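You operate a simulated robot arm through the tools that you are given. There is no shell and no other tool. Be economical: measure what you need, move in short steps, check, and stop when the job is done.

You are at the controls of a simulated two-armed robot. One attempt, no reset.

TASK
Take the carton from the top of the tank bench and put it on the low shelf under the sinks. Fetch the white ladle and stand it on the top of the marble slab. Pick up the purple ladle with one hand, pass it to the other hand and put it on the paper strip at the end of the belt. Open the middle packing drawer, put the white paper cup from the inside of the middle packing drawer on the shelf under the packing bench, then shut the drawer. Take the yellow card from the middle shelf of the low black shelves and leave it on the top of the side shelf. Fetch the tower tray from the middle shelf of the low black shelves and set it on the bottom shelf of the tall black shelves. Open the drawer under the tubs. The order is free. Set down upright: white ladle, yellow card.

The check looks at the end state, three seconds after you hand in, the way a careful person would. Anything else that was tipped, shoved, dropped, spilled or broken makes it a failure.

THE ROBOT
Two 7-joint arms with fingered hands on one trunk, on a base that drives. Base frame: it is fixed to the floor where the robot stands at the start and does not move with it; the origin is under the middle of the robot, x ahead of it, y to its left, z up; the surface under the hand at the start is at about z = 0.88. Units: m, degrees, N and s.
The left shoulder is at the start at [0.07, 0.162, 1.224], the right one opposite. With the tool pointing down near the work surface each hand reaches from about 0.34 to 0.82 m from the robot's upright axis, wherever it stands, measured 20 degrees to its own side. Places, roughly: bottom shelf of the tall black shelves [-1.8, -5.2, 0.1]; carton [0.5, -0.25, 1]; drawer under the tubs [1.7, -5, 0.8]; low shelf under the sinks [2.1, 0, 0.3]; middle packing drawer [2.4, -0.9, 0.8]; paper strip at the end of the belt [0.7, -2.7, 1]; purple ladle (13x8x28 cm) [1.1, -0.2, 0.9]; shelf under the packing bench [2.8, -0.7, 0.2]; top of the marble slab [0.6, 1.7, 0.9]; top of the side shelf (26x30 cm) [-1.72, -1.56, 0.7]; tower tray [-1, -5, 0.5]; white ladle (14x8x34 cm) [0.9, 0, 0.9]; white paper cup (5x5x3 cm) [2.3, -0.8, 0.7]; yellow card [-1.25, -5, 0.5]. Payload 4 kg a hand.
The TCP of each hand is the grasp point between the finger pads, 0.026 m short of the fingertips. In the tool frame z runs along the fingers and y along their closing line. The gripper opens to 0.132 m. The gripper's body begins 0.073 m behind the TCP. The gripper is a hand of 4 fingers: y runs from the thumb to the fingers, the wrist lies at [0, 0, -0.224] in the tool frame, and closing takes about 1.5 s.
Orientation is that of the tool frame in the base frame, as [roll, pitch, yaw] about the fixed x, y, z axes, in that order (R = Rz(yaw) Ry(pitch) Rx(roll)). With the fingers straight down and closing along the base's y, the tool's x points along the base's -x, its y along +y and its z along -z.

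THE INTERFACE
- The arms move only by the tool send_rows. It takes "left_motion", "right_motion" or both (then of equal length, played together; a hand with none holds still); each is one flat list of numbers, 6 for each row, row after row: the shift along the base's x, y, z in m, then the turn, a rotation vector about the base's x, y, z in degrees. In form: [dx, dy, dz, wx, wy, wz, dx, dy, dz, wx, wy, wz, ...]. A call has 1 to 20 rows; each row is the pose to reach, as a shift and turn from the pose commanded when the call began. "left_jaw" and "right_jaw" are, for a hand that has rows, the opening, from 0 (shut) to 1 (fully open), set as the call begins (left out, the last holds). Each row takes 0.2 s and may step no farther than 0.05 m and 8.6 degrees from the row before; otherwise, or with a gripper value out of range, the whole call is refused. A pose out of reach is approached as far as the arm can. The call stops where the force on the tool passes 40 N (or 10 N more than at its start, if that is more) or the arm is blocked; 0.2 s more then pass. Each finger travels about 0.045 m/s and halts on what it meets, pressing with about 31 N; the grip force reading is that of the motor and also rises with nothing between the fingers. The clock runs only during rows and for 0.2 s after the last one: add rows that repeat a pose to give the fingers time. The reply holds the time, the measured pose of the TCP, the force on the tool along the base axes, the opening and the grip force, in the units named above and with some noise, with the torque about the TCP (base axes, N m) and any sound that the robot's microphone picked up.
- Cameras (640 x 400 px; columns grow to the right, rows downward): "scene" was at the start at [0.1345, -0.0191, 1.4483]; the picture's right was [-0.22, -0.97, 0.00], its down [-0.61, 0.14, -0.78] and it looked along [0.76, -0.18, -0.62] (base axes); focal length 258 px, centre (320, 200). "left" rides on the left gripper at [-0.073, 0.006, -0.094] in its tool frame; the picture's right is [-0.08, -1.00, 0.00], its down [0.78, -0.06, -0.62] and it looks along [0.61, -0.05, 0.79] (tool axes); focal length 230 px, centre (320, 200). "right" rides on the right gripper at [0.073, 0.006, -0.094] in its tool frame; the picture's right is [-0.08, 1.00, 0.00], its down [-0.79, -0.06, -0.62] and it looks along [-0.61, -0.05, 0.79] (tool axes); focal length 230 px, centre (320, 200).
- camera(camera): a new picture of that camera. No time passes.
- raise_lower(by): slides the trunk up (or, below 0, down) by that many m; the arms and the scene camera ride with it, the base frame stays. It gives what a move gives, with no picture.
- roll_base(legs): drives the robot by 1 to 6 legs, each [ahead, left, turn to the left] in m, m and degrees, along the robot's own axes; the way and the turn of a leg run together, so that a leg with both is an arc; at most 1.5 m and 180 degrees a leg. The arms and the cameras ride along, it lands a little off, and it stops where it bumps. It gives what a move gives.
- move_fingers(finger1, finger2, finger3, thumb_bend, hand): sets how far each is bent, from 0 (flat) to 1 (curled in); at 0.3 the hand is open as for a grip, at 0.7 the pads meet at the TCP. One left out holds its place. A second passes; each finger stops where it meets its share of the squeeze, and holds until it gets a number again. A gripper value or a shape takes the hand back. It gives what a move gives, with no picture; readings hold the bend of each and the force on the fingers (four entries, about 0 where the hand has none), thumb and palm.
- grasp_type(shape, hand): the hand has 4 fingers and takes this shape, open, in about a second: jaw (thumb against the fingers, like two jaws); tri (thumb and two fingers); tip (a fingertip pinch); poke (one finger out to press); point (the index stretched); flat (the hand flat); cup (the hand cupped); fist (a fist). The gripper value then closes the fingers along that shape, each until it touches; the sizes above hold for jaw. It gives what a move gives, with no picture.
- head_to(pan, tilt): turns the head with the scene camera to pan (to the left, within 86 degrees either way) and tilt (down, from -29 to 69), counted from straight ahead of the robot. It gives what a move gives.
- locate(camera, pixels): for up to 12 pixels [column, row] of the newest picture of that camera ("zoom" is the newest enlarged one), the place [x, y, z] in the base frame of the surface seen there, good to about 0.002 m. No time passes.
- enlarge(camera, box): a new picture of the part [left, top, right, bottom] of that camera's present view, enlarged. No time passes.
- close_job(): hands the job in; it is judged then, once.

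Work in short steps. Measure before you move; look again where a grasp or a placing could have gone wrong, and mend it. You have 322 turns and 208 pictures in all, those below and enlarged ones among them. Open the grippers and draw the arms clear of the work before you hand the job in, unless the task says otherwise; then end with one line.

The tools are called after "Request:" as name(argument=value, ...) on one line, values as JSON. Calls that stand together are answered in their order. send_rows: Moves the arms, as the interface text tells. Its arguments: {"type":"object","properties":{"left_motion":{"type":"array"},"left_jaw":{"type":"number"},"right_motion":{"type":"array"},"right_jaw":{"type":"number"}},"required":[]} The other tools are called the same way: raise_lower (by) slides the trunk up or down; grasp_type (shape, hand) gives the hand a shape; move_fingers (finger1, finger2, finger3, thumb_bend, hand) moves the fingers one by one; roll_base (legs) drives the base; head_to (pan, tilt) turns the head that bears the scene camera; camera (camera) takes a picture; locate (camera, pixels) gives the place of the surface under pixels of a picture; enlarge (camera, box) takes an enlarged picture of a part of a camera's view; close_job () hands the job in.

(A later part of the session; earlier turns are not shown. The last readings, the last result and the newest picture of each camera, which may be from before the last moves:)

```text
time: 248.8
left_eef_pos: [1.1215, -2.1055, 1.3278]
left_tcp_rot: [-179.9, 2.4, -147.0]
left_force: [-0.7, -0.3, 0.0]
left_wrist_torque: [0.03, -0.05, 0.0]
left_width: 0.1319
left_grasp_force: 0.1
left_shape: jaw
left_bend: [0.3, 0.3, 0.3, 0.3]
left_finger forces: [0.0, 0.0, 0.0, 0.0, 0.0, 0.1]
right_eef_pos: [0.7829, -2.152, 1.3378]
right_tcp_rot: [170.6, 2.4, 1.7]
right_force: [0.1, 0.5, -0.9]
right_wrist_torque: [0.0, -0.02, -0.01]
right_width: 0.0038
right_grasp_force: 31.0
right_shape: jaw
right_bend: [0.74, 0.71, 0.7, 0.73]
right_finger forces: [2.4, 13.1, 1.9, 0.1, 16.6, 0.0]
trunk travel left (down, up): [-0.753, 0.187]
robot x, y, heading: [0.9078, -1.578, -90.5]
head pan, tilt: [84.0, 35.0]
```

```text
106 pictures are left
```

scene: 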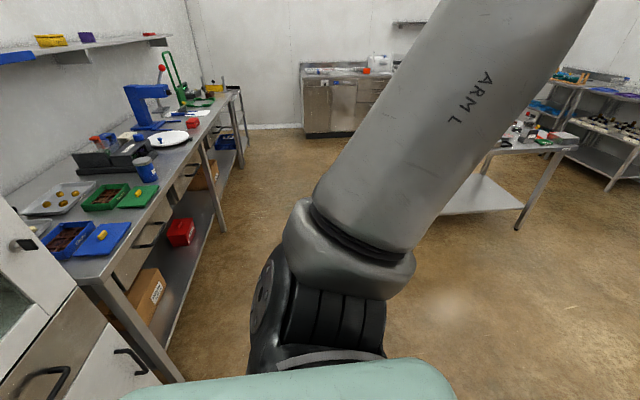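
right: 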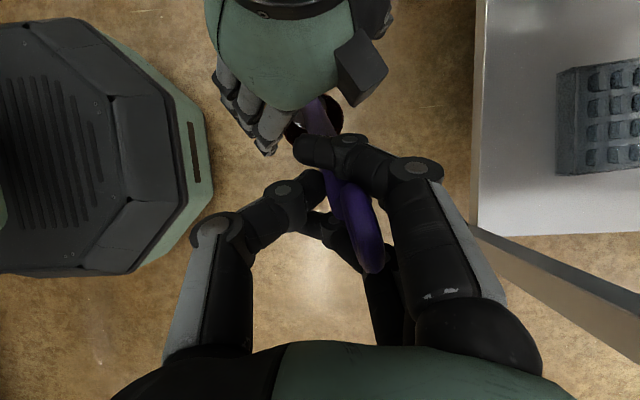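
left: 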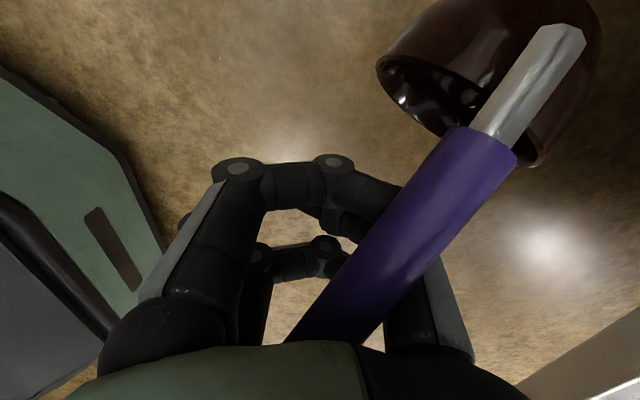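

The floor beyond is free and the packing bench is visible. I continue left to x≈1.55, turn to face -x, and sidestep to y≈-2.6.

Request:
roll_base(legs=[[0, 0.65, 0], [0, 0, -89.5], [0, 0.95, 0]])

Request:
head_to(pan=0, tilt=35)

Request:
camera(camera="scene")

```text
time: 260.7
left_eef_pos: [0.9933, -2.7371, 1.3268]
left_tcp_rot: [-179.9, 2.3, 122.6]
left_force: [-0.1, 1.0, 0.1]
left_wrist_torque: [-0.01, -0.03, 0.02]
left_width: 0.132
left_grasp_force: 0.2
left_shape: jaw
left_bend: [0.3, 0.3, 0.3, 0.3]
left_finger forces: [0.1, 0.0, 0.0, 0.0, 0.0, 0.0]
right_eef_pos: [0.948, -2.3966, 1.3369]
right_tcp_rot: [170.6, 2.4, -88.7]
right_force: [-0.3, 0.2, -1.1]
right_wrist_torque: [-0.07, -0.05, 0.0]
right_width: 0.0034
right_grasp_force: 31.3
right_shape: jaw
right_bend: [0.74, 0.71, 0.7, 0.73]
right_finger forces: [2.1, 12.7, 1.9, 0.0, 15.9, 0.0]
trunk travel left (down, up): [-0.753, 0.187]
robot x, y, heading: [1.5247, -2.5253, 179.2]
head pan, tilt: [84.0, 35.0]
```

```text
time: 262.3
left_eef_pos: [0.9947, -2.7373, 1.3276]
left_tcp_rot: [-180.0, 2.3, 122.6]
left_force: [-0.2, -0.2, 1.0]
left_wrist_torque: [0.01, 0.01, 0.0]
left_width: 0.1318
left_grasp_force: 0.0
left_shape: jaw
left_bend: [0.3, 0.3, 0.3, 0.3]
left_finger forces: [0.0, 0.0, 0.0, 0.0, 0.0, 0.1]
right_eef_pos: [0.9474, -2.3985, 1.3404]
right_tcp_rot: [170.5, 2.4, -88.7]
right_force: [0.1, -0.8, -1.9]
right_wrist_torque: [-0.03, -0.04, -0.03]
right_width: 0.0034
right_grasp_force: 31.4
right_shape: jaw
right_bend: [0.74, 0.71, 0.7, 0.73]
right_finger forces: [2.2, 12.7, 1.9, 0.0, 15.8, 0.0]
trunk travel left (down, up): [-0.753, 0.187]
robot x, y, heading: [1.5267, -2.5269, 179.1]
head pan, tilt: [0.0, 35.0]
```

```text
105 pictures are left
```

scene: 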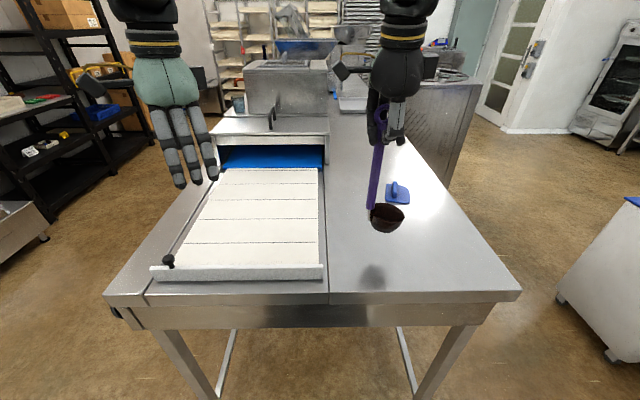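

The strip is right ahead. I measure the strip and the hanging ladle.

Request:
enlarge(camera="scene", box=[300, 70, 460, 250])

Request:
locate(camera="scene", pixels=[[320, 172], [320, 262], [222, 172], [178, 262], [270, 215], [378, 150], [373, 205], [388, 230], [372, 215], [402, 215], [50, 150], [240, 272]])

```text
2.22 times, centred on (380, 160) of scene
```

zoom: 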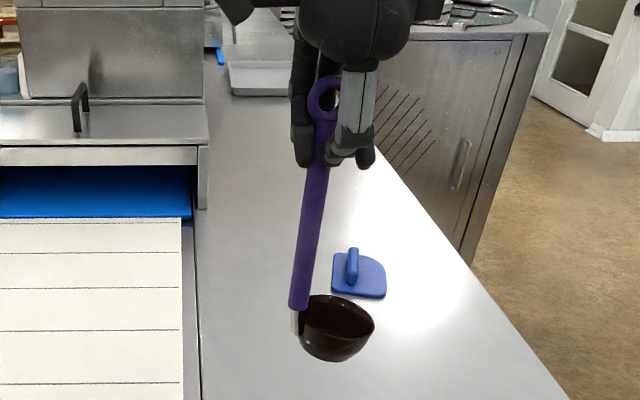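

```text
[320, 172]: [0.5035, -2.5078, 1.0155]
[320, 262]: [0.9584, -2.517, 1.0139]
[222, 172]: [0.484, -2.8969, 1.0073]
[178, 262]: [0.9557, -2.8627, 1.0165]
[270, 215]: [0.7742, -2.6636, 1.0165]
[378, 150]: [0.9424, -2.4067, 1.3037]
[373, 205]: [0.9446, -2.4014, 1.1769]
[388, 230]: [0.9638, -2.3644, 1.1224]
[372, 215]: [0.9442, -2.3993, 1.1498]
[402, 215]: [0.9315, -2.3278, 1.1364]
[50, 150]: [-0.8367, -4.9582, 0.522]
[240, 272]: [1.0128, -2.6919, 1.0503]
```

The strip is x 0.49–0.97, y -2.88 to -2.51; the handle is within 3° of vertical. I shift the base ahead and left so the bowl is over the strip.

Request:
roll_base(legs=[[0.1, 0.29, 0.9]])

Request:
send_rows(right_motion=[-0.02, 0, -0.01, 2, 0, 0, -0.04, 0, -0.02, 4, 0, 0, -0.06, 0, -0.03, 4, 0, 0])

Request:
enlarge(camera="scene", box=[220, 70, 460, 270])

```text
time: 264.3
left_eef_pos: [0.8945, -3.0196, 1.3272]
left_tcp_rot: [-179.8, 2.4, 123.2]
left_force: [-0.1, 0.4, 0.1]
left_wrist_torque: [0.01, 0.0, -0.03]
left_width: 0.132
left_grasp_force: 0.0
left_shape: jaw
left_bend: [0.3, 0.3, 0.3, 0.3]
left_finger forces: [0.1, 0.0, 0.0, 0.0, 0.1, 0.0]
right_eef_pos: [0.8451, -2.6794, 1.3388]
right_tcp_rot: [170.5, 2.2, -88.1]
right_force: [0.6, 1.3, -2.6]
right_wrist_torque: [-0.01, -0.04, 0.01]
right_width: 0.0036
right_grasp_force: 30.8
right_shape: jaw
right_bend: [0.74, 0.71, 0.7, 0.73]
right_finger forces: [2.3, 12.7, 1.9, 0.0, 15.8, 0.0]
trunk travel left (down, up): [-0.753, 0.187]
robot x, y, heading: [1.4207, -2.8013, 179.7]
head pan, tilt: [0.0, 35.0]
```

```text
time: 265.1
left_eef_pos: [0.8921, -3.0216, 1.3267]
left_tcp_rot: [-179.8, 2.3, 123.3]
left_force: [-0.8, -0.3, 0.1]
left_wrist_torque: [0.01, -0.03, 0.01]
left_width: 0.1317
left_grasp_force: 0.0
left_shape: jaw
left_bend: [0.3, 0.3, 0.3, 0.3]
left_finger forces: [0.0, 0.0, 0.0, 0.1, 0.0, 0.1]
right_eef_pos: [0.7815, -2.6843, 1.3094]
right_tcp_rot: [170.7, 6.4, -87.9]
right_force: [-0.6, -0.5, -2.8]
right_wrist_torque: [-0.03, -0.03, 0.01]
right_width: 0.0034
right_grasp_force: 31.6
right_shape: jaw
right_bend: [0.74, 0.71, 0.7, 0.73]
right_finger forces: [2.2, 12.6, 1.9, 0.0, 15.8, 0.0]
trunk travel left (down, up): [-0.753, 0.187]
robot x, y, heading: [1.4243, -2.8024, 179.8]
head pan, tilt: [0.0, 35.0]
```

```text
2.00 times, centred on (340, 170) of scene
```

zoom: 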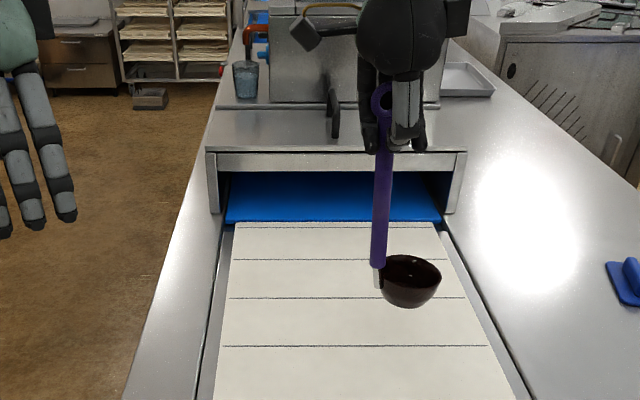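

The bowl is over the strip. I lower in small steps until touch.

Request:
send_rows(right_motion=[0, 0, -0.015, 0, 0, 0, 0, 0, -0.03, 0, 0, 0, 0, 0, -0.04, 0, 0, 0, 0, 0, -0.04, 0, 0, 0])

Request:
enlarge(camera="scene", box=[320, 130, 440, 230])

Request:
locate(camera="zoom", pixels=[[330, 370], [300, 350], [350, 330], [380, 290], [270, 200], [255, 300]])

```text
time: 266.1
left_eef_pos: [0.8925, -3.0201, 1.3266]
left_tcp_rot: [-179.9, 2.3, 123.3]
left_force: [0.3, -0.5, 0.7]
left_wrist_torque: [0.01, 0.0, 0.0]
left_width: 0.1318
left_grasp_force: 0.0
left_shape: jaw
left_bend: [0.3, 0.3, 0.3, 0.3]
left_finger forces: [0.0, 0.1, 0.1, 0.0, 0.0, 0.1]
right_eef_pos: [0.7848, -2.6822, 1.2689]
right_tcp_rot: [170.7, 6.4, -88.1]
right_force: [0.4, -0.8, -1.7]
right_wrist_torque: [-0.04, -0.03, 0.03]
right_width: 0.0036
right_grasp_force: 31.1
right_shape: jaw
right_bend: [0.74, 0.71, 0.7, 0.73]
right_finger forces: [2.2, 12.5, 2.0, 0.1, 15.5, 0.0]
trunk travel left (down, up): [-0.753, 0.187]
robot x, y, heading: [1.4221, -2.8033, 179.6]
head pan, tilt: [0.0, 35.0]
```

```text
4.00 times, centred on (380, 180) of scene
```

zoom: 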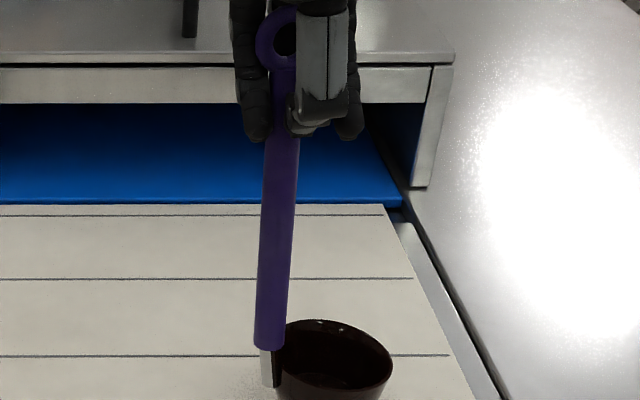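

```text
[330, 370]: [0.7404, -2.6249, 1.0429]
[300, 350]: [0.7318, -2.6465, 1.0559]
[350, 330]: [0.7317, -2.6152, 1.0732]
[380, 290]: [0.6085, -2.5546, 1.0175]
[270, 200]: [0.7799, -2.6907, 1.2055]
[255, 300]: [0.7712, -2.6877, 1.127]
```

The handle leans 6° toward me; I correct by -6° about y and +3° about x, then lower to touch.

Request:
send_rows(right_motion=[0, 0, 0, 1.5, -3, 0, 0, 0, 0, 3, -6, 0, 0, 0, -0.006, 3, -6, 0, 0, 0, -0.012, 3, -6, 0, 0, 0, -0.018, 3, -6, 0])

Request:
enlarge(camera="scene", box=[320, 130, 440, 230])

```text
time: 267.3
left_eef_pos: [0.893, -3.0215, 1.3274]
left_tcp_rot: [-179.8, 2.3, 123.2]
left_force: [-0.4, 1.2, 0.0]
left_wrist_torque: [-0.02, -0.01, 0.04]
left_width: 0.1319
left_grasp_force: 0.1
left_shape: jaw
left_bend: [0.3, 0.3, 0.3, 0.3]
left_finger forces: [0.0, 0.0, 0.1, 0.0, 0.0, 0.1]
right_eef_pos: [0.7845, -2.6828, 1.2495]
right_tcp_rot: [176.8, 9.2, -87.2]
right_force: [0.5, -1.0, 2.8]
right_wrist_torque: [-0.02, 0.05, 0.0]
right_width: 0.0037
right_grasp_force: 30.7
right_shape: jaw
right_bend: [0.74, 0.71, 0.7, 0.73]
right_finger forces: [2.7, 13.0, 2.1, 0.0, 16.7, 0.0]
right hand out of reach, approached as far as the arm can: row 2, 3, 4
trunk travel left (down, up): [-0.753, 0.187]
robot x, y, heading: [1.4229, -2.8033, 179.5]
head pan, tilt: [0.0, 35.0]
```

```text
4.00 times, centred on (380, 180) of scene
```

zoom: 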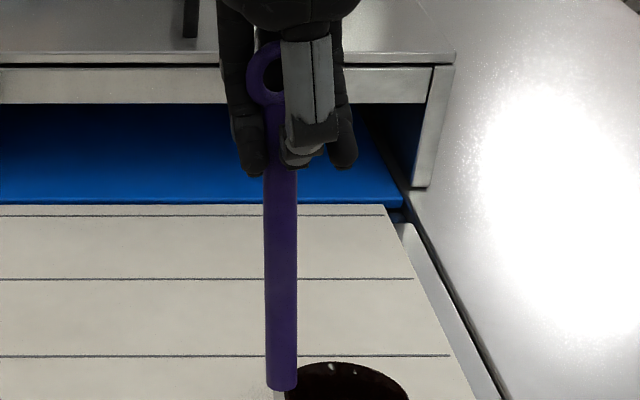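

Light touch (+2.8 N). I look at the whole bowl to judge tilt.

Request:
enlarge(camera="scene", box=[330, 150, 450, 250])

Request:
locate(camera="zoom", pixels=[[238, 130], [240, 200], [241, 280], [275, 365], [300, 372], [250, 350]])

```text
4.00 times, centred on (390, 200) of scene
```

zoom: 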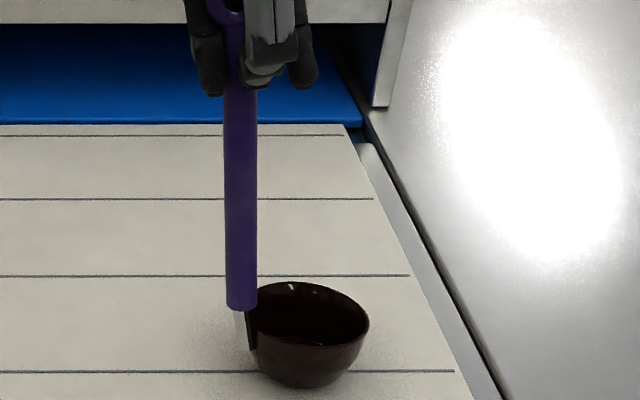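

```text
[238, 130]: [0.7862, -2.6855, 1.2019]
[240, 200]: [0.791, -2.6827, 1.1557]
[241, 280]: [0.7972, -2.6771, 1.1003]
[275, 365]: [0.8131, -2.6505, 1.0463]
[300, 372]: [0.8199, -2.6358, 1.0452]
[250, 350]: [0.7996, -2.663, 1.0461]
```

It now leans 6° away from me, so I overcorrected. I lift slightly, turn back 5° about y, and touch down again.

Request:
send_rows(right_motion=[0, 0, 0.008, 0, 0, 0, 0, 0, 0.008, 0, 2.5, 0, 0, 0, 0.008, 0.5, 5, 0, 0, 0, 0.008, 0.5, 5, 0])

Request:
enlarge(camera="scene", box=[330, 140, 450, 240])

Request:
locate(camera="zoom", pixels=[[238, 160], [240, 200], [240, 240], [241, 280], [241, 310], [238, 130]])

```text
time: 268.3
left_eef_pos: [0.8919, -3.0215, 1.3262]
left_tcp_rot: [-179.9, 2.3, 123.2]
left_force: [-0.2, 0.8, 0.1]
left_wrist_torque: [0.03, -0.04, -0.02]
left_width: 0.1321
left_grasp_force: 0.1
left_shape: jaw
left_bend: [0.3, 0.3, 0.3, 0.3]
left_finger forces: [0.0, 0.0, 0.0, 0.1, 0.0, 0.0]
right_eef_pos: [0.7845, -2.6827, 1.2567]
right_tcp_rot: [171.9, 9.9, -88.1]
right_force: [0.3, -0.2, -1.3]
right_wrist_torque: [-0.08, -0.06, 0.06]
right_width: 0.0038
right_grasp_force: 30.8
right_shape: jaw
right_bend: [0.74, 0.71, 0.7, 0.73]
right_finger forces: [2.7, 12.7, 2.6, 0.1, 15.9, 0.0]
right hand out of reach, approached as far as the arm can: row 1
trunk travel left (down, up): [-0.753, 0.187]
robot x, y, heading: [1.4217, -2.8026, 179.8]
head pan, tilt: [0.0, 35.0]
```

```text
4.00 times, centred on (390, 190) of scene
```

zoom: 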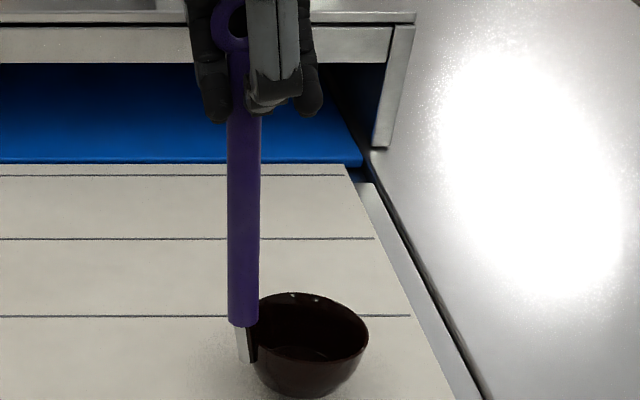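

```text
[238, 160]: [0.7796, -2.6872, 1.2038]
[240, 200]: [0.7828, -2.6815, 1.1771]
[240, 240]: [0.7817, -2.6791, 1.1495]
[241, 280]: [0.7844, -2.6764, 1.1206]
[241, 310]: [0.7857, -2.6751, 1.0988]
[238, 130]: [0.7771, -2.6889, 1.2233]
```

Now 6° in the bowl's plane as needed, 4° leaning away. I turn 3° more and touch down.

Request:
send_rows(right_motion=[0, 0, 0, 0, 3, 0, 0, 0, -0.004, 0, 3, 0, 0, 0, -0.007, 0, 3, 0, 0, 0, -0.01, 0, 3, 0, 0, 0, -0.012, 0, 3, 0])

Request:
enlarge(camera="scene", box=[330, 140, 450, 240])

```text
time: 269.5
left_eef_pos: [0.8932, -3.0215, 1.3251]
left_tcp_rot: [-179.9, 2.4, 123.2]
left_force: [0.7, 0.6, -0.7]
left_wrist_torque: [-0.02, -0.01, 0.0]
left_width: 0.1319
left_grasp_force: 0.1
left_shape: jaw
left_bend: [0.3, 0.3, 0.3, 0.3]
left_finger forces: [0.0, 0.1, 0.0, 0.0, 0.0, 0.0]
right_eef_pos: [0.783, -2.6817, 1.2448]
right_tcp_rot: [168.9, 10.1, -88.6]
right_force: [-0.2, -0.1, -1.4]
right_wrist_torque: [-0.06, -0.04, -0.01]
right_width: 0.0035
right_grasp_force: 30.8
right_shape: jaw
right_bend: [0.74, 0.71, 0.7, 0.73]
right_finger forces: [2.8, 12.3, 2.5, 0.1, 15.9, 0.1]
trunk travel left (down, up): [-0.753, 0.187]
robot x, y, heading: [1.4262, -2.8005, 179.7]
head pan, tilt: [0.0, 35.0]
```

```text
4.00 times, centred on (390, 190) of scene
```

zoom: 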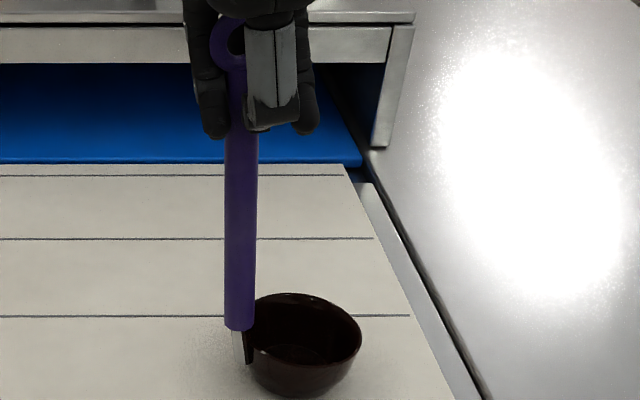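

Not touching yet; a few millimetres more.

Request:
send_rows(right_motion=[0, 0, -0.002, 0, 0, 0, 0, 0, -0.004, 0, 0, 0, 0, 0, -0.006, 0, 0, 0])

```text
time: 270.3
left_eef_pos: [0.8953, -3.0222, 1.3282]
left_tcp_rot: [-179.8, 2.2, 123.2]
left_force: [0.0, 1.0, 1.3]
left_wrist_torque: [-0.01, 0.02, 0.0]
left_width: 0.1316
left_grasp_force: 0.2
left_shape: jaw
left_bend: [0.3, 0.3, 0.3, 0.3]
left_finger forces: [0.0, 0.0, 0.0, 0.1, 0.1, 0.1]
right_eef_pos: [0.7843, -2.6833, 1.2428]
right_tcp_rot: [168.6, 10.0, -88.7]
right_force: [0.7, -3.6, 6.2]
right_wrist_torque: [-0.05, 0.11, 0.01]
right_width: 0.0036
right_grasp_force: 31.2
right_shape: jaw
right_bend: [0.74, 0.71, 0.7, 0.73]
right_finger forces: [2.9, 12.9, 1.5, 0.0, 17.1, 0.1]
trunk travel left (down, up): [-0.753, 0.187]
robot x, y, heading: [1.4252, -2.8022, 179.6]
head pan, tilt: [0.0, 35.0]
```

Touching with 6 N. I relieve 1.5 mm and open.

Request:
send_rows(right_motion=[0, 0, 0.0015, 0, 0, 0, 0, 0, 0.0015, 0, 0, 0])

Request:
send_rows(right_motion=[0, 0, 0, 0, 0, 0, 0, 0, 0, 0, 0, 0, 0, 0, 0, 0, 0, 0, 0, 0, 0, 0, 0, 0, 0, 0, 0, 0, 0, 0, 0, 0, 0, 0, 0, 0], right_jaw=0.6)

Request:
enlarge(camera="scene", box=[300, 100, 460, 240])

Request:
camera(camera="right")

```text
time: 270.9
left_eef_pos: [0.8939, -3.0226, 1.3264]
left_tcp_rot: [-179.8, 2.3, 123.2]
left_force: [-0.7, -0.3, -0.7]
left_wrist_torque: [0.0, 0.02, 0.01]
left_width: 0.132
left_grasp_force: 0.0
left_shape: jaw
left_bend: [0.3, 0.3, 0.3, 0.3]
left_finger forces: [0.0, 0.0, 0.0, 0.1, 0.0, 0.0]
right_eef_pos: [0.7827, -2.6822, 1.2433]
right_tcp_rot: [168.7, 9.9, -88.5]
right_force: [1.1, -2.3, 4.5]
right_wrist_torque: [-0.02, 0.1, 0.02]
right_width: 0.0041
right_grasp_force: 31.0
right_shape: jaw
right_bend: [0.74, 0.71, 0.7, 0.73]
right_finger forces: [2.8, 12.9, 1.7, 0.0, 16.9, 0.1]
trunk travel left (down, up): [-0.753, 0.187]
robot x, y, heading: [1.4195, -2.7998, 179.6]
head pan, tilt: [0.0, 35.0]
```

```text
time: 272.3
left_eef_pos: [0.8926, -3.022, 1.3266]
left_tcp_rot: [-179.8, 2.2, 123.3]
left_force: [0.4, 0.8, 0.0]
left_wrist_torque: [-0.02, 0.04, -0.03]
left_width: 0.132
left_grasp_force: 0.0
left_shape: jaw
left_bend: [0.3, 0.3, 0.3, 0.3]
left_finger forces: [0.0, 0.0, 0.1, 0.0, 0.0, 0.1]
right_eef_pos: [0.7848, -2.6806, 1.2425]
right_tcp_rot: [168.8, 10.0, -88.7]
right_force: [-0.5, 0.1, -1.0]
right_wrist_torque: [0.02, 0.0, 0.0]
right_width: 0.0787
right_grasp_force: 0.1
right_shape: jaw
right_bend: [0.71, 0.71, 0.71, 0.71]
right_finger forces: [0.1, 0.0, 0.0, 0.1, 0.0, 0.0]
trunk travel left (down, up): [-0.753, 0.187]
robot x, y, heading: [1.4249, -2.8041, 179.5]
head pan, tilt: [0.0, 35.0]
```

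```text
2.86 times, centred on (380, 170) of scene
```

zoom: 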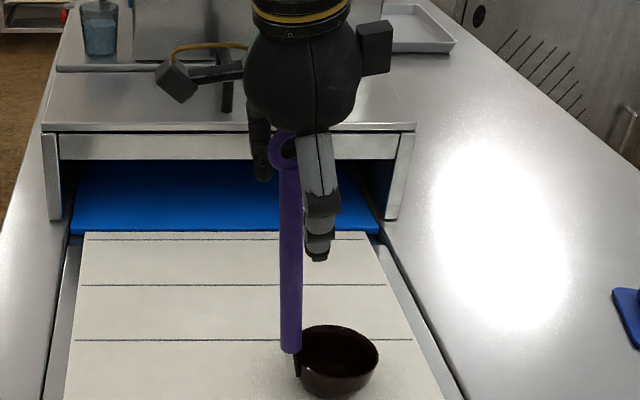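

```text
96 pictures are left
```

right: 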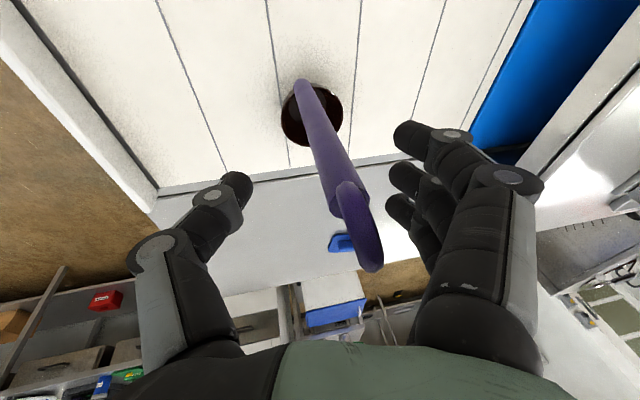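

The ladle stands by itself on the strip. I open fully and lift the hand straight up, then back.

Request:
send_rows(right_motion=[0, 0, 0, 0, 0, 0, 0, 0, 0, 0, 0, 0, 0, 0, 0.03, 0, 0, 0, 0, 0, 0.06, 0, 0, 0, 0, 0, 0.1, 0, 0, 0, 0, 0, 0.13, 0, 0, 0, 0.04, 0, 0.14, 0, 0, 0, 0.08, 0, 0.14, 0, 0, 0, 0.12, 0, 0.14, 0, 0, 0, 0.16, 0, 0.14, 0, 0, 0], right_jaw=1)

Request:
roll_base(legs=[[-0.35, 0, 0]])

Request:
camera(camera="scene")

```text
time: 274.5
left_eef_pos: [0.8959, -3.0192, 1.3275]
left_tcp_rot: [-179.7, 2.2, 123.2]
left_force: [-1.1, 0.2, 0.0]
left_wrist_torque: [-0.04, 0.03, 0.03]
left_width: 0.1322
left_grasp_force: 0.1
left_shape: jaw
left_bend: [0.3, 0.3, 0.3, 0.3]
left_finger forces: [0.0, 0.0, 0.1, 0.1, 0.0, 0.0]
right_eef_pos: [0.9471, -2.6777, 1.38]
right_tcp_rot: [168.6, 10.0, -88.7]
right_force: [0.1, -0.1, -0.3]
right_wrist_torque: [-0.03, 0.05, -0.04]
right_width: 0.1317
right_grasp_force: 0.0
right_shape: jaw
right_bend: [0.3, 0.3, 0.3, 0.3]
right_finger forces: [0.0, 0.1, 0.0, 0.1, 0.0, 0.0]
right hand out of reach, approached as far as the arm can: row 5, 6, 7
trunk travel left (down, up): [-0.753, 0.187]
robot x, y, heading: [1.4234, -2.8021, 179.9]
head pan, tilt: [0.0, 35.0]
```

```text
time: 276.8
left_eef_pos: [1.2437, -3.0222, 1.3246]
left_tcp_rot: [-180.0, 2.4, 123.0]
left_force: [-0.6, -0.3, -0.7]
left_wrist_torque: [0.0, -0.03, 0.0]
left_width: 0.132
left_grasp_force: 0.0
left_shape: jaw
left_bend: [0.3, 0.3, 0.3, 0.3]
left_finger forces: [0.1, 0.1, 0.1, 0.0, 0.0, 0.0]
right_eef_pos: [1.2951, -2.6796, 1.3771]
right_tcp_rot: [168.9, 10.0, -88.7]
right_force: [-0.8, -0.6, 0.7]
right_wrist_torque: [-0.01, -0.01, -0.02]
right_width: 0.1317
right_grasp_force: 0.1
right_shape: jaw
right_bend: [0.3, 0.3, 0.3, 0.3]
right_finger forces: [0.0, 0.0, 0.0, 0.0, 0.1, 0.1]
trunk travel left (down, up): [-0.753, 0.187]
robot x, y, heading: [1.776, -2.8013, 179.7]
head pan, tilt: [0.0, 35.0]
```

```text
95 pictures are left
```

scene: 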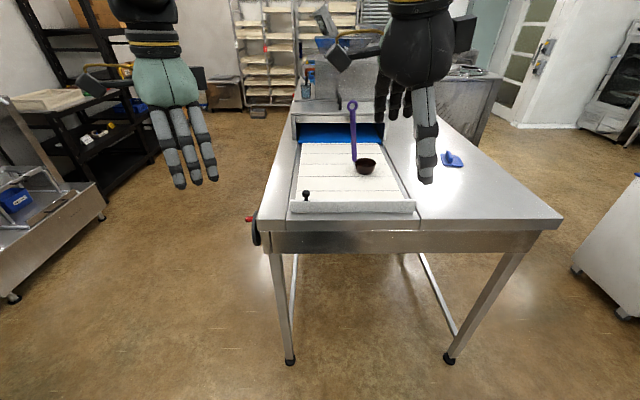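

The purple ladle stands on the paper strip. Next the packing drawer: I turn to face +y and drive up to the packing bench.

Request:
roll_base(legs=[[0, 0, -89.7], [0.95, 0, 0], [0, -0.5, 0]])

Request:
head_to(pan=0, tilt=38)

Request:
camera(camera="scene")

```text
time: 288.1
left_eef_pos: [2.0461, -1.3151, 1.3258]
left_tcp_rot: [-179.9, 2.2, 34.1]
left_force: [0.1, 0.9, 0.0]
left_wrist_torque: [0.01, 0.0, 0.02]
left_width: 0.1319
left_grasp_force: 0.0
left_shape: jaw
left_bend: [0.3, 0.3, 0.3, 0.3]
left_finger forces: [0.0, 0.0, 0.0, 0.1, 0.0, 0.0]
right_eef_pos: [2.3876, -1.3612, 1.3772]
right_tcp_rot: [168.9, 10.1, -177.7]
right_force: [0.1, -0.6, -0.4]
right_wrist_torque: [0.01, 0.0, -0.02]
right_width: 0.1318
right_grasp_force: 0.0
right_shape: jaw
right_bend: [0.3, 0.3, 0.3, 0.3]
right_finger forces: [0.0, 0.0, 0.0, 0.0, 0.1, 0.0]
trunk travel left (down, up): [-0.753, 0.187]
robot x, y, heading: [2.2786, -1.8417, 90.2]
head pan, tilt: [0.0, 35.0]
```

```text
time: 288.8
left_eef_pos: [2.0472, -1.3151, 1.3273]
left_tcp_rot: [-179.9, 2.3, 34.0]
left_force: [0.1, 0.5, -0.1]
left_wrist_torque: [0.01, -0.01, -0.02]
left_width: 0.1319
left_grasp_force: 0.0
left_shape: jaw
left_bend: [0.3, 0.3, 0.3, 0.3]
left_finger forces: [0.0, 0.0, 0.0, 0.0, 0.0, 0.0]
right_eef_pos: [2.3893, -1.3611, 1.3775]
right_tcp_rot: [168.8, 10.0, -177.9]
right_force: [0.6, -0.3, 0.2]
right_wrist_torque: [-0.01, 0.01, 0.0]
right_width: 0.1319
right_grasp_force: 0.1
right_shape: jaw
right_bend: [0.3, 0.3, 0.3, 0.3]
right_finger forces: [0.1, 0.0, 0.1, 0.0, 0.0, 0.0]
trunk travel left (down, up): [-0.753, 0.187]
robot x, y, heading: [2.2737, -1.8417, 90.5]
head pan, tilt: [0.0, 38.0]
```

```text
94 pictures are left
```

scene: 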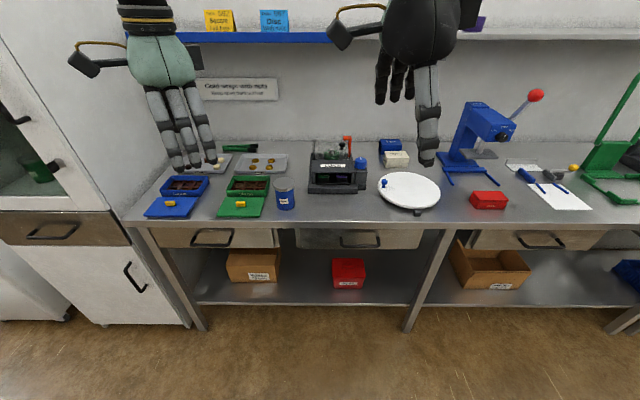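

The middle drawer's handle is at (360,240). I measure it, the shelf below and its free areas.

Request:
enlarge(camera="scene", box=[280, 200, 440, 300])

Request:
locate(camera="scene", pixels=[[360, 241], [342, 238], [378, 238], [298, 232], [420, 240], [360, 230], [300, 290], [390, 280], [330, 300], [415, 250], [210, 285], [348, 275]])

```text
4.00 times, centred on (360, 250) of scene
```

zoom: 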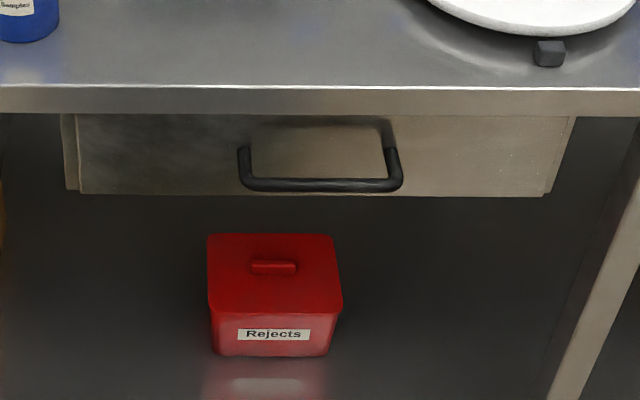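

```text
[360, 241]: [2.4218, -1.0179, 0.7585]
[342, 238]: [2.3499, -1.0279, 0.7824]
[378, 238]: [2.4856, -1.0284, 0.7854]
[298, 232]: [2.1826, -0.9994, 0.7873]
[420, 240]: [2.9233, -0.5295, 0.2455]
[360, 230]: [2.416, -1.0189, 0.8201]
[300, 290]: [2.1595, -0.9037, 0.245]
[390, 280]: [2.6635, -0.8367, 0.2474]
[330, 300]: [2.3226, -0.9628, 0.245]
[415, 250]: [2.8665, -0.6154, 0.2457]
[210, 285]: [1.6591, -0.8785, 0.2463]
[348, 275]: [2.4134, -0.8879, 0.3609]
```

I measure the handle bar precisely.

Request:
locate(camera="zoom", pixels=[[320, 184], [260, 184], [380, 184], [244, 160], [394, 160], [320, 188], [320, 180], [320, 150], [100, 150], [545, 150]])

```text
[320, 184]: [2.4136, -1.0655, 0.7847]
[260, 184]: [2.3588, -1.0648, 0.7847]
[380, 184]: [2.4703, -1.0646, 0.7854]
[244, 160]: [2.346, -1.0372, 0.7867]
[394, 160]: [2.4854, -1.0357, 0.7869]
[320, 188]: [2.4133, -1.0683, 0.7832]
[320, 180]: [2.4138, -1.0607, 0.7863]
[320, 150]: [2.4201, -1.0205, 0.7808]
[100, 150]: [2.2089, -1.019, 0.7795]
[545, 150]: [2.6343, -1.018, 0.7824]
```

The bar centre is (2.415,-1.062,0.782). I lower the trunk, pitch the right hand to point forward with fingers above and thumb below, and stop in front of the bar.

Request:
raise_lower(by=-0.35)

Request:
send_rows(right_motion=[0, 0, 0, -5.6, 5, -1, 0, 0, 0, -11.2, 10, -2, 0, 0, 0, -11.2, 10, -2], right_jaw=0.7)

Request:
send_rows(right_motion=[0.002, 0, -0.02, 8.2, 0, 0, 0.005, 0, -0.04, 16.4, 0, 0, 0.007, 0, -0.06, 24.6, 0, 0, 0.009, 0, -0.08, 32.8, 0, 0, 0.012, 0, -0.1, 41, 0, 0, 0.014, 0.01, -0.12, 49.2, 0, 0, 0.016, 0.03, -0.14, 57.4, 0, 0, 0.018, 0.05, -0.16, 65.6, 0, 0, 0.02, 0.08, -0.185, 73.8, 0, 0, 0.023, 0.11, -0.21, 82, 0, 0, 0.026, 0.14, -0.235, 90, 0, 0, 0.026, 0.16, -0.245, 90, 0, 0, 0.026, 0.16, -0.245, 90, 0, 0])

Request:
camera(camera="right")

```text
time: 292.2
left_eef_pos: [2.0471, -1.3152, 0.9771]
left_tcp_rot: [-179.9, 2.4, 33.9]
left_force: [0.5, 0.1, 0.4]
left_wrist_torque: [-0.02, 0.03, 0.01]
left_width: 0.1322
left_grasp_force: 0.1
left_shape: jaw
left_bend: [0.3, 0.3, 0.3, 0.3]
left_finger forces: [0.0, 0.0, 0.0, 0.1, 0.0, 0.0]
right_eef_pos: [2.3887, -1.3622, 1.0272]
right_tcp_rot: [168.8, 10.0, -177.8]
right_force: [0.8, 0.4, 0.8]
right_wrist_torque: [0.02, -0.02, -0.04]
right_width: 0.1319
right_grasp_force: 0.1
right_shape: jaw
right_bend: [0.3, 0.3, 0.3, 0.3]
right_finger forces: [0.0, 0.0, 0.1, 0.0, 0.1, 0.1]
trunk travel left (down, up): [-0.403, 0.537]
robot x, y, heading: [2.2713, -1.8437, 90.5]
head pan, tilt: [0.0, 38.0]
```

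```text
time: 293.0
left_eef_pos: [2.0476, -1.316, 0.9768]
left_tcp_rot: [-179.9, 2.3, 34.0]
left_force: [0.0, 0.5, 0.1]
left_wrist_torque: [0.0, -0.01, -0.01]
left_width: 0.132
left_grasp_force: 0.1
left_shape: jaw
left_bend: [0.3, 0.3, 0.3, 0.3]
left_finger forces: [0.1, 0.0, 0.0, 0.0, 0.0, 0.0]
right_eef_pos: [2.3888, -1.3607, 1.0281]
right_tcp_rot: [179.8, -0.3, -178.8]
right_force: [-0.7, 0.5, 0.5]
right_wrist_torque: [0.01, 0.01, -0.01]
right_width: 0.0927
right_grasp_force: 0.1
right_shape: jaw
right_bend: [0.67, 0.67, 0.67, 0.63]
right_finger forces: [0.0, 0.1, 0.0, 0.0, 0.0, 0.0]
trunk travel left (down, up): [-0.403, 0.537]
robot x, y, heading: [2.2717, -1.8441, 90.6]
head pan, tilt: [0.0, 38.0]
```

```text
time: 295.8
left_eef_pos: [2.0481, -1.3159, 0.976]
left_tcp_rot: [-179.9, 2.3, 34.0]
left_force: [1.0, 0.5, -0.3]
left_wrist_torque: [-0.01, 0.0, 0.03]
left_width: 0.1317
left_grasp_force: 0.0
left_shape: jaw
left_bend: [0.3, 0.3, 0.3, 0.3]
left_finger forces: [0.0, 0.1, 0.0, 0.1, 0.0, 0.0]
right_eef_pos: [2.4165, -1.2029, 0.7854]
right_tcp_rot: [89.6, 0.9, -179.6]
right_force: [-0.1, -0.5, 0.1]
right_wrist_torque: [-0.01, -0.03, 0.01]
right_width: 0.0927
right_grasp_force: 0.0
right_shape: jaw
right_bend: [0.67, 0.67, 0.67, 0.64]
right_finger forces: [0.1, 0.0, 0.0, 0.0, 0.0, 0.0]
right hand out of reach, approached as far as the arm can: row 4, 5, 6, 7, 8, 9, 10, 11
trunk travel left (down, up): [-0.403, 0.537]
robot x, y, heading: [2.2715, -1.8448, 90.2]
head pan, tilt: [0.0, 38.0]
```

```text
92 pictures are left
```

right: 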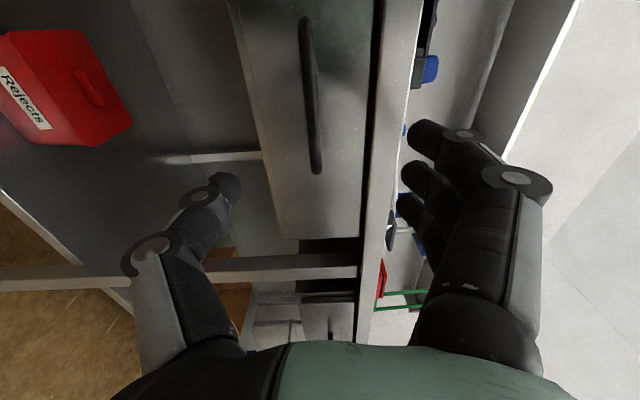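

The bar is midway between thumb and fingers. I narrow the opening and advance onto it, then close.

Request:
send_rows(right_motion=[0, 0.04, -0.002, 0, 0, 0, 0, 0.08, -0.003, 0, 0, 0, 0, 0.115, -0.003, 0, 0, 0, 0, 0.142, -0.003, 0, 0, 0, 0, 0.142, -0.003, 0, 0, 0], right_jaw=0.5)

Request:
send_rows(right_motion=[0, 0, 0, 0, 0, 0, 0, 0, 0, 0, 0, 0, 0, 0, 0, 0, 0, 0, 0, 0, 0, 0, 0, 0, 0, 0, 0, 0, 0, 0, 0, 0, 0, 0, 0, 0], right_jaw=0)

Request:
camera(camera="right")

```text
time: 297.0
left_eef_pos: [2.0506, -1.3147, 0.977]
left_tcp_rot: [-179.8, 2.5, 34.0]
left_force: [-0.9, 0.2, -1.2]
left_wrist_torque: [-0.02, 0.02, 0.01]
left_width: 0.132
left_grasp_force: 0.1
left_shape: jaw
left_bend: [0.3, 0.3, 0.3, 0.3]
left_finger forces: [0.0, 0.1, 0.0, 0.1, 0.0, 0.1]
right_eef_pos: [2.4222, -1.0549, 0.7786]
right_tcp_rot: [89.8, 0.8, -179.8]
right_force: [-0.2, -0.9, 0.3]
right_wrist_torque: [-0.06, -0.03, 0.03]
right_width: 0.0663
right_grasp_force: 0.0
right_shape: jaw
right_bend: [0.73, 0.73, 0.73, 0.7]
right_finger forces: [0.0, 0.0, 0.1, 0.0, 0.0, 0.0]
right hand out of reach, approached as far as the arm can: row 2, 3, 4
trunk travel left (down, up): [-0.403, 0.537]
robot x, y, heading: [2.2762, -1.8435, 90.4]
head pan, tilt: [0.0, 38.0]
```

```text
time: 298.4
left_eef_pos: [2.0481, -1.315, 0.9757]
left_tcp_rot: [-179.9, 2.3, 34.0]
left_force: [-0.3, 1.1, -0.3]
left_wrist_torque: [0.0, 0.04, 0.02]
left_width: 0.1318
left_grasp_force: 0.1
left_shape: jaw
left_bend: [0.3, 0.3, 0.3, 0.3]
left_finger forces: [0.0, 0.0, 0.0, 0.1, 0.0, 0.1]
right_eef_pos: [2.4178, -1.0576, 0.7794]
right_tcp_rot: [89.9, 1.1, -179.8]
right_force: [0.1, 1.0, -3.0]
right_wrist_torque: [0.01, 0.01, 0.01]
right_width: 0.0
right_grasp_force: 31.1
right_shape: jaw
right_bend: [0.67, 0.6, 0.67, 0.68]
right_finger forces: [4.7, 0.0, 4.0, 0.1, 11.0, 0.0]
trunk travel left (down, up): [-0.403, 0.537]
robot x, y, heading: [2.2729, -1.8399, 90.5]
head pan, tilt: [0.0, 38.0]
```

```text
91 pictures are left
```

right: 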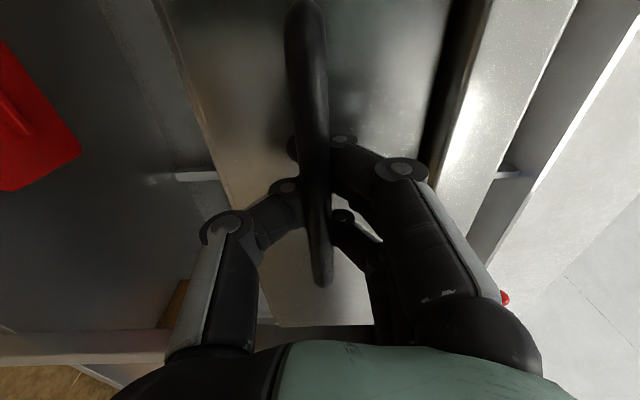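

The bar is caged by thumb and fingers. I pull the drawer open by backing the base 0.28 m.

Request:
roll_base(legs=[[-0.28, 0, 0]])

Request:
camera(camera="scene")

```text
time: 300.4
left_eef_pos: [2.0485, -1.5984, 0.9754]
left_tcp_rot: [-179.9, 2.3, 34.0]
left_force: [-0.6, 0.5, 1.2]
left_wrist_torque: [0.0, 0.0, -0.02]
left_width: 0.1318
left_grasp_force: 0.1
left_shape: jaw
left_bend: [0.3, 0.3, 0.3, 0.3]
left_finger forces: [0.0, 0.0, 0.1, 0.1, 0.0, 0.1]
right_eef_pos: [2.419, -1.3397, 0.7784]
right_tcp_rot: [89.8, 1.2, -179.7]
right_force: [-7.3, 0.4, -8.1]
right_wrist_torque: [0.06, 0.03, -0.01]
right_width: 0.0
right_grasp_force: 30.9
right_shape: jaw
right_bend: [0.67, 0.6, 0.68, 0.68]
right_finger forces: [4.8, 0.1, 4.2, 0.1, 15.0, 0.0]
trunk travel left (down, up): [-0.403, 0.537]
robot x, y, heading: [2.2803, -2.1298, 90.4]
head pan, tilt: [0.0, 38.0]
```

```text
90 pictures are left
```

scene: 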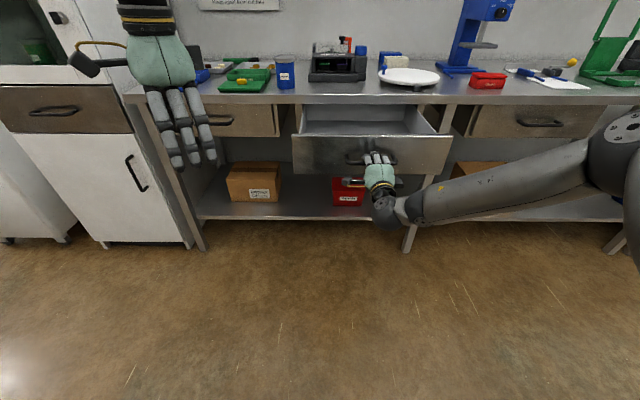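

The drawer is open. I release, draw the hand back, and raise the trunk to look inside.

Request:
send_rows(right_motion=[0, 0, 0, 0, 0, 0, 0, 0, 0, 0, 0, 0, 0, 0, 0, 0, 0, 0, 0, 0, 0, 0, 0, 0, 0, 0, 0, 0, 0, 0, 0, -0.03, 0, 0, 0, 0, 0, -0.06, 0, 0, 0, 0, 0, -0.1, 0, 0, 0, 0], right_jaw=0.6)

Request:
raise_lower(by=0.35)

Request:
head_to(pan=-8, tilt=45)

Request:
camera(camera="scene")

```text
time: 302.2
left_eef_pos: [2.0499, -1.5993, 0.9761]
left_tcp_rot: [-179.9, 2.2, 34.0]
left_force: [0.6, -0.7, 1.3]
left_wrist_torque: [-0.04, 0.01, -0.01]
left_width: 0.1317
left_grasp_force: 0.1
left_shape: jaw
left_bend: [0.3, 0.3, 0.3, 0.3]
left_finger forces: [0.0, 0.0, 0.0, 0.1, 0.1, 0.1]
right_eef_pos: [2.4213, -1.4416, 0.7771]
right_tcp_rot: [89.8, 0.9, -179.6]
right_force: [-0.2, -0.6, 0.1]
right_wrist_torque: [0.0, -0.01, 0.01]
right_width: 0.079
right_grasp_force: 0.0
right_shape: jaw
right_bend: [0.71, 0.71, 0.71, 0.71]
right_finger forces: [0.0, 0.0, 0.0, 0.0, 0.0, 0.1]
trunk travel left (down, up): [-0.403, 0.537]
robot x, y, heading: [2.2748, -2.1257, 90.5]
head pan, tilt: [0.0, 38.0]
```

```text
time: 305.6
left_eef_pos: [2.0484, -1.5981, 1.3268]
left_tcp_rot: [-180.0, 2.4, 34.0]
left_force: [-1.1, 0.2, 0.3]
left_wrist_torque: [0.01, 0.0, 0.02]
left_width: 0.132
left_grasp_force: 0.0
left_shape: jaw
left_bend: [0.3, 0.3, 0.3, 0.3]
left_finger forces: [0.0, 0.0, 0.0, 0.0, 0.1, 0.0]
right_eef_pos: [2.4198, -1.4403, 1.1276]
right_tcp_rot: [89.7, 1.2, -179.6]
right_force: [-0.6, 0.3, 0.0]
right_wrist_torque: [0.0, -0.03, -0.01]
right_width: 0.0792
right_grasp_force: 0.1
right_shape: jaw
right_bend: [0.71, 0.71, 0.71, 0.71]
right_finger forces: [0.0, 0.0, 0.0, 0.1, 0.0, 0.0]
trunk travel left (down, up): [-0.753, 0.187]
robot x, y, heading: [2.2767, -2.1297, 90.4]
head pan, tilt: [0.0, 38.0]
```

```text
time: 306.3
left_eef_pos: [2.049, -1.6001, 1.3268]
left_tcp_rot: [-179.9, 2.3, 33.9]
left_force: [-0.1, 0.0, -0.7]
left_wrist_torque: [0.01, -0.01, 0.02]
left_width: 0.1322
left_grasp_force: 0.0
left_shape: jaw
left_bend: [0.3, 0.3, 0.3, 0.3]
left_finger forces: [0.0, 0.0, 0.0, 0.0, 0.1, 0.0]
right_eef_pos: [2.4204, -1.4412, 1.1256]
right_tcp_rot: [89.7, 1.1, -179.4]
right_force: [-0.8, -0.2, 0.0]
right_wrist_torque: [0.02, -0.01, -0.03]
right_width: 0.079
right_grasp_force: 0.0
right_shape: jaw
right_bend: [0.71, 0.71, 0.71, 0.71]
right_finger forces: [0.0, 0.0, 0.0, 0.0, 0.0, 0.1]
trunk travel left (down, up): [-0.753, 0.187]
robot x, y, heading: [2.2725, -2.1252, 90.9]
head pan, tilt: [-8.0, 45.0]
```

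```text
89 pictures are left
```

scene: 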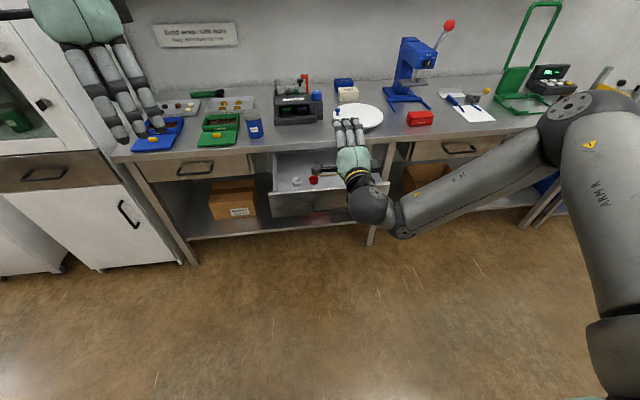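

Inside the drawer I see a white cup at (297,181) and a red one next to it. I zoom and measure.

Request:
enlarge(camera="scene", box=[260, 140, 380, 220])

Request:
locate(camera="zoom", pixels=[[197, 205], [197, 215], [190, 200], [210, 200], [285, 200], [275, 195], [298, 195], [100, 180], [150, 250], [200, 300], [100, 265], [240, 215]])

```text
5.00 times, centred on (320, 180) of scene
```

zoom: 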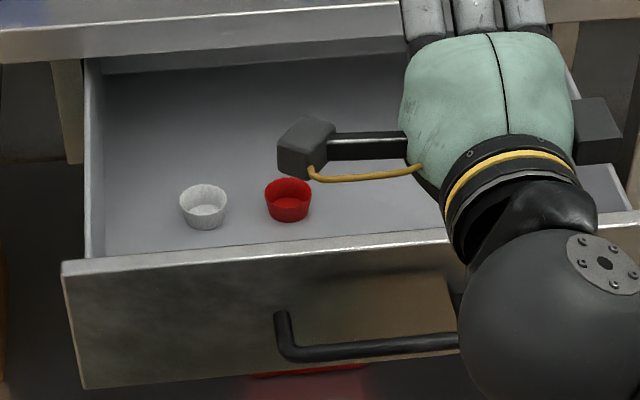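

```text
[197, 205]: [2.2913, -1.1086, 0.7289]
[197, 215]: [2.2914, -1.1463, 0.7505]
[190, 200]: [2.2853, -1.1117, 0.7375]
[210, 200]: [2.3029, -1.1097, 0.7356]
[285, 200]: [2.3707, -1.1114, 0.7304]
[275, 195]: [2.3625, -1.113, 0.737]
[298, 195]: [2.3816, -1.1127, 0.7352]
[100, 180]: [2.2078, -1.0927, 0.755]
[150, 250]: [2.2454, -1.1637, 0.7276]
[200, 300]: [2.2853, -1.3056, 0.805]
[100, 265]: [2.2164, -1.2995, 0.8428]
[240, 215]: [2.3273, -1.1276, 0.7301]
```

The white cup is centred near (2.297,-1.125), rim z 0.755, drawer floor 0.729; the red cup starts at x 2.35. I drive in, and turn the right hand down above the cup.

Request:
roll_base(legs=[[0.28, 0.13, -0.8]])

Request:
send_rows(right_motion=[0, 0, 0.02, -8.2, 0, 0, 0, 0, 0.03, -16.4, 0, 0, 0, 0, 0.04, -24.6, 0, 0, 0, 0, 0.04, -32.8, 0, 0, 0, 0, 0.04, -41, 0, 0, 0, 0, 0.04, -49.2, 0, 0, 0, 0, 0.04, -57.4, 0, 0, 0, 0, 0.04, -65.6, 0, 0, 0, 0, 0.04, -73.8, 0, 0, 0, 0, 0.04, -82, 0, 0, 0, 0, 0.04, -90, 0, 0, 0, 0, 0.04, -90, 0, 0], right_jaw=0.65)

```text
time: 308.4
left_eef_pos: [1.9207, -1.3152, 1.3259]
left_tcp_rot: [-179.8, 2.4, 33.5]
left_force: [0.5, 0.1, 0.5]
left_wrist_torque: [0.0, -0.04, 0.01]
left_width: 0.1317
left_grasp_force: 0.1
left_shape: jaw
left_bend: [0.3, 0.3, 0.3, 0.3]
left_finger forces: [0.1, 0.0, 0.0, 0.0, 0.0, 0.0]
right_eef_pos: [2.2928, -1.1609, 1.1281]
right_tcp_rot: [89.8, 1.0, 179.7]
right_force: [-0.1, -1.1, -0.1]
right_wrist_torque: [-0.03, -0.03, -0.01]
right_width: 0.0794
right_grasp_force: 0.0
right_shape: jaw
right_bend: [0.71, 0.71, 0.71, 0.71]
right_finger forces: [0.0, 0.0, 0.0, 0.1, 0.0, 0.0]
trunk travel left (down, up): [-0.753, 0.187]
robot x, y, heading: [2.1412, -1.8428, 89.8]
head pan, tilt: [-8.0, 45.0]
```

```text
time: 311.0
left_eef_pos: [1.9179, -1.3153, 1.3273]
left_tcp_rot: [-179.9, 2.2, 33.3]
left_force: [-0.1, -0.3, -0.4]
left_wrist_torque: [-0.01, -0.01, -0.04]
left_width: 0.1317
left_grasp_force: 0.1
left_shape: jaw
left_bend: [0.3, 0.3, 0.3, 0.3]
left_finger forces: [0.1, 0.0, 0.0, 0.0, 0.1, 0.0]
right_eef_pos: [2.2928, -1.1023, 1.0916]
right_tcp_rot: [-179.2, -1.3, -176.8]
right_force: [-0.1, -0.9, -0.7]
right_wrist_torque: [0.0, -0.03, -0.03]
right_width: 0.0856
right_grasp_force: 0.2
right_shape: jaw
right_bend: [0.7, 0.7, 0.7, 0.67]
right_finger forces: [0.1, 0.1, 0.1, 0.0, 0.0, 0.0]
right hand out of reach, approached as far as the arm can: row 8, 9, 10, 11, 12
trunk travel left (down, up): [-0.753, 0.187]
robot x, y, heading: [2.1433, -1.8447, 89.9]
head pan, tilt: [-8.0, 45.0]
```

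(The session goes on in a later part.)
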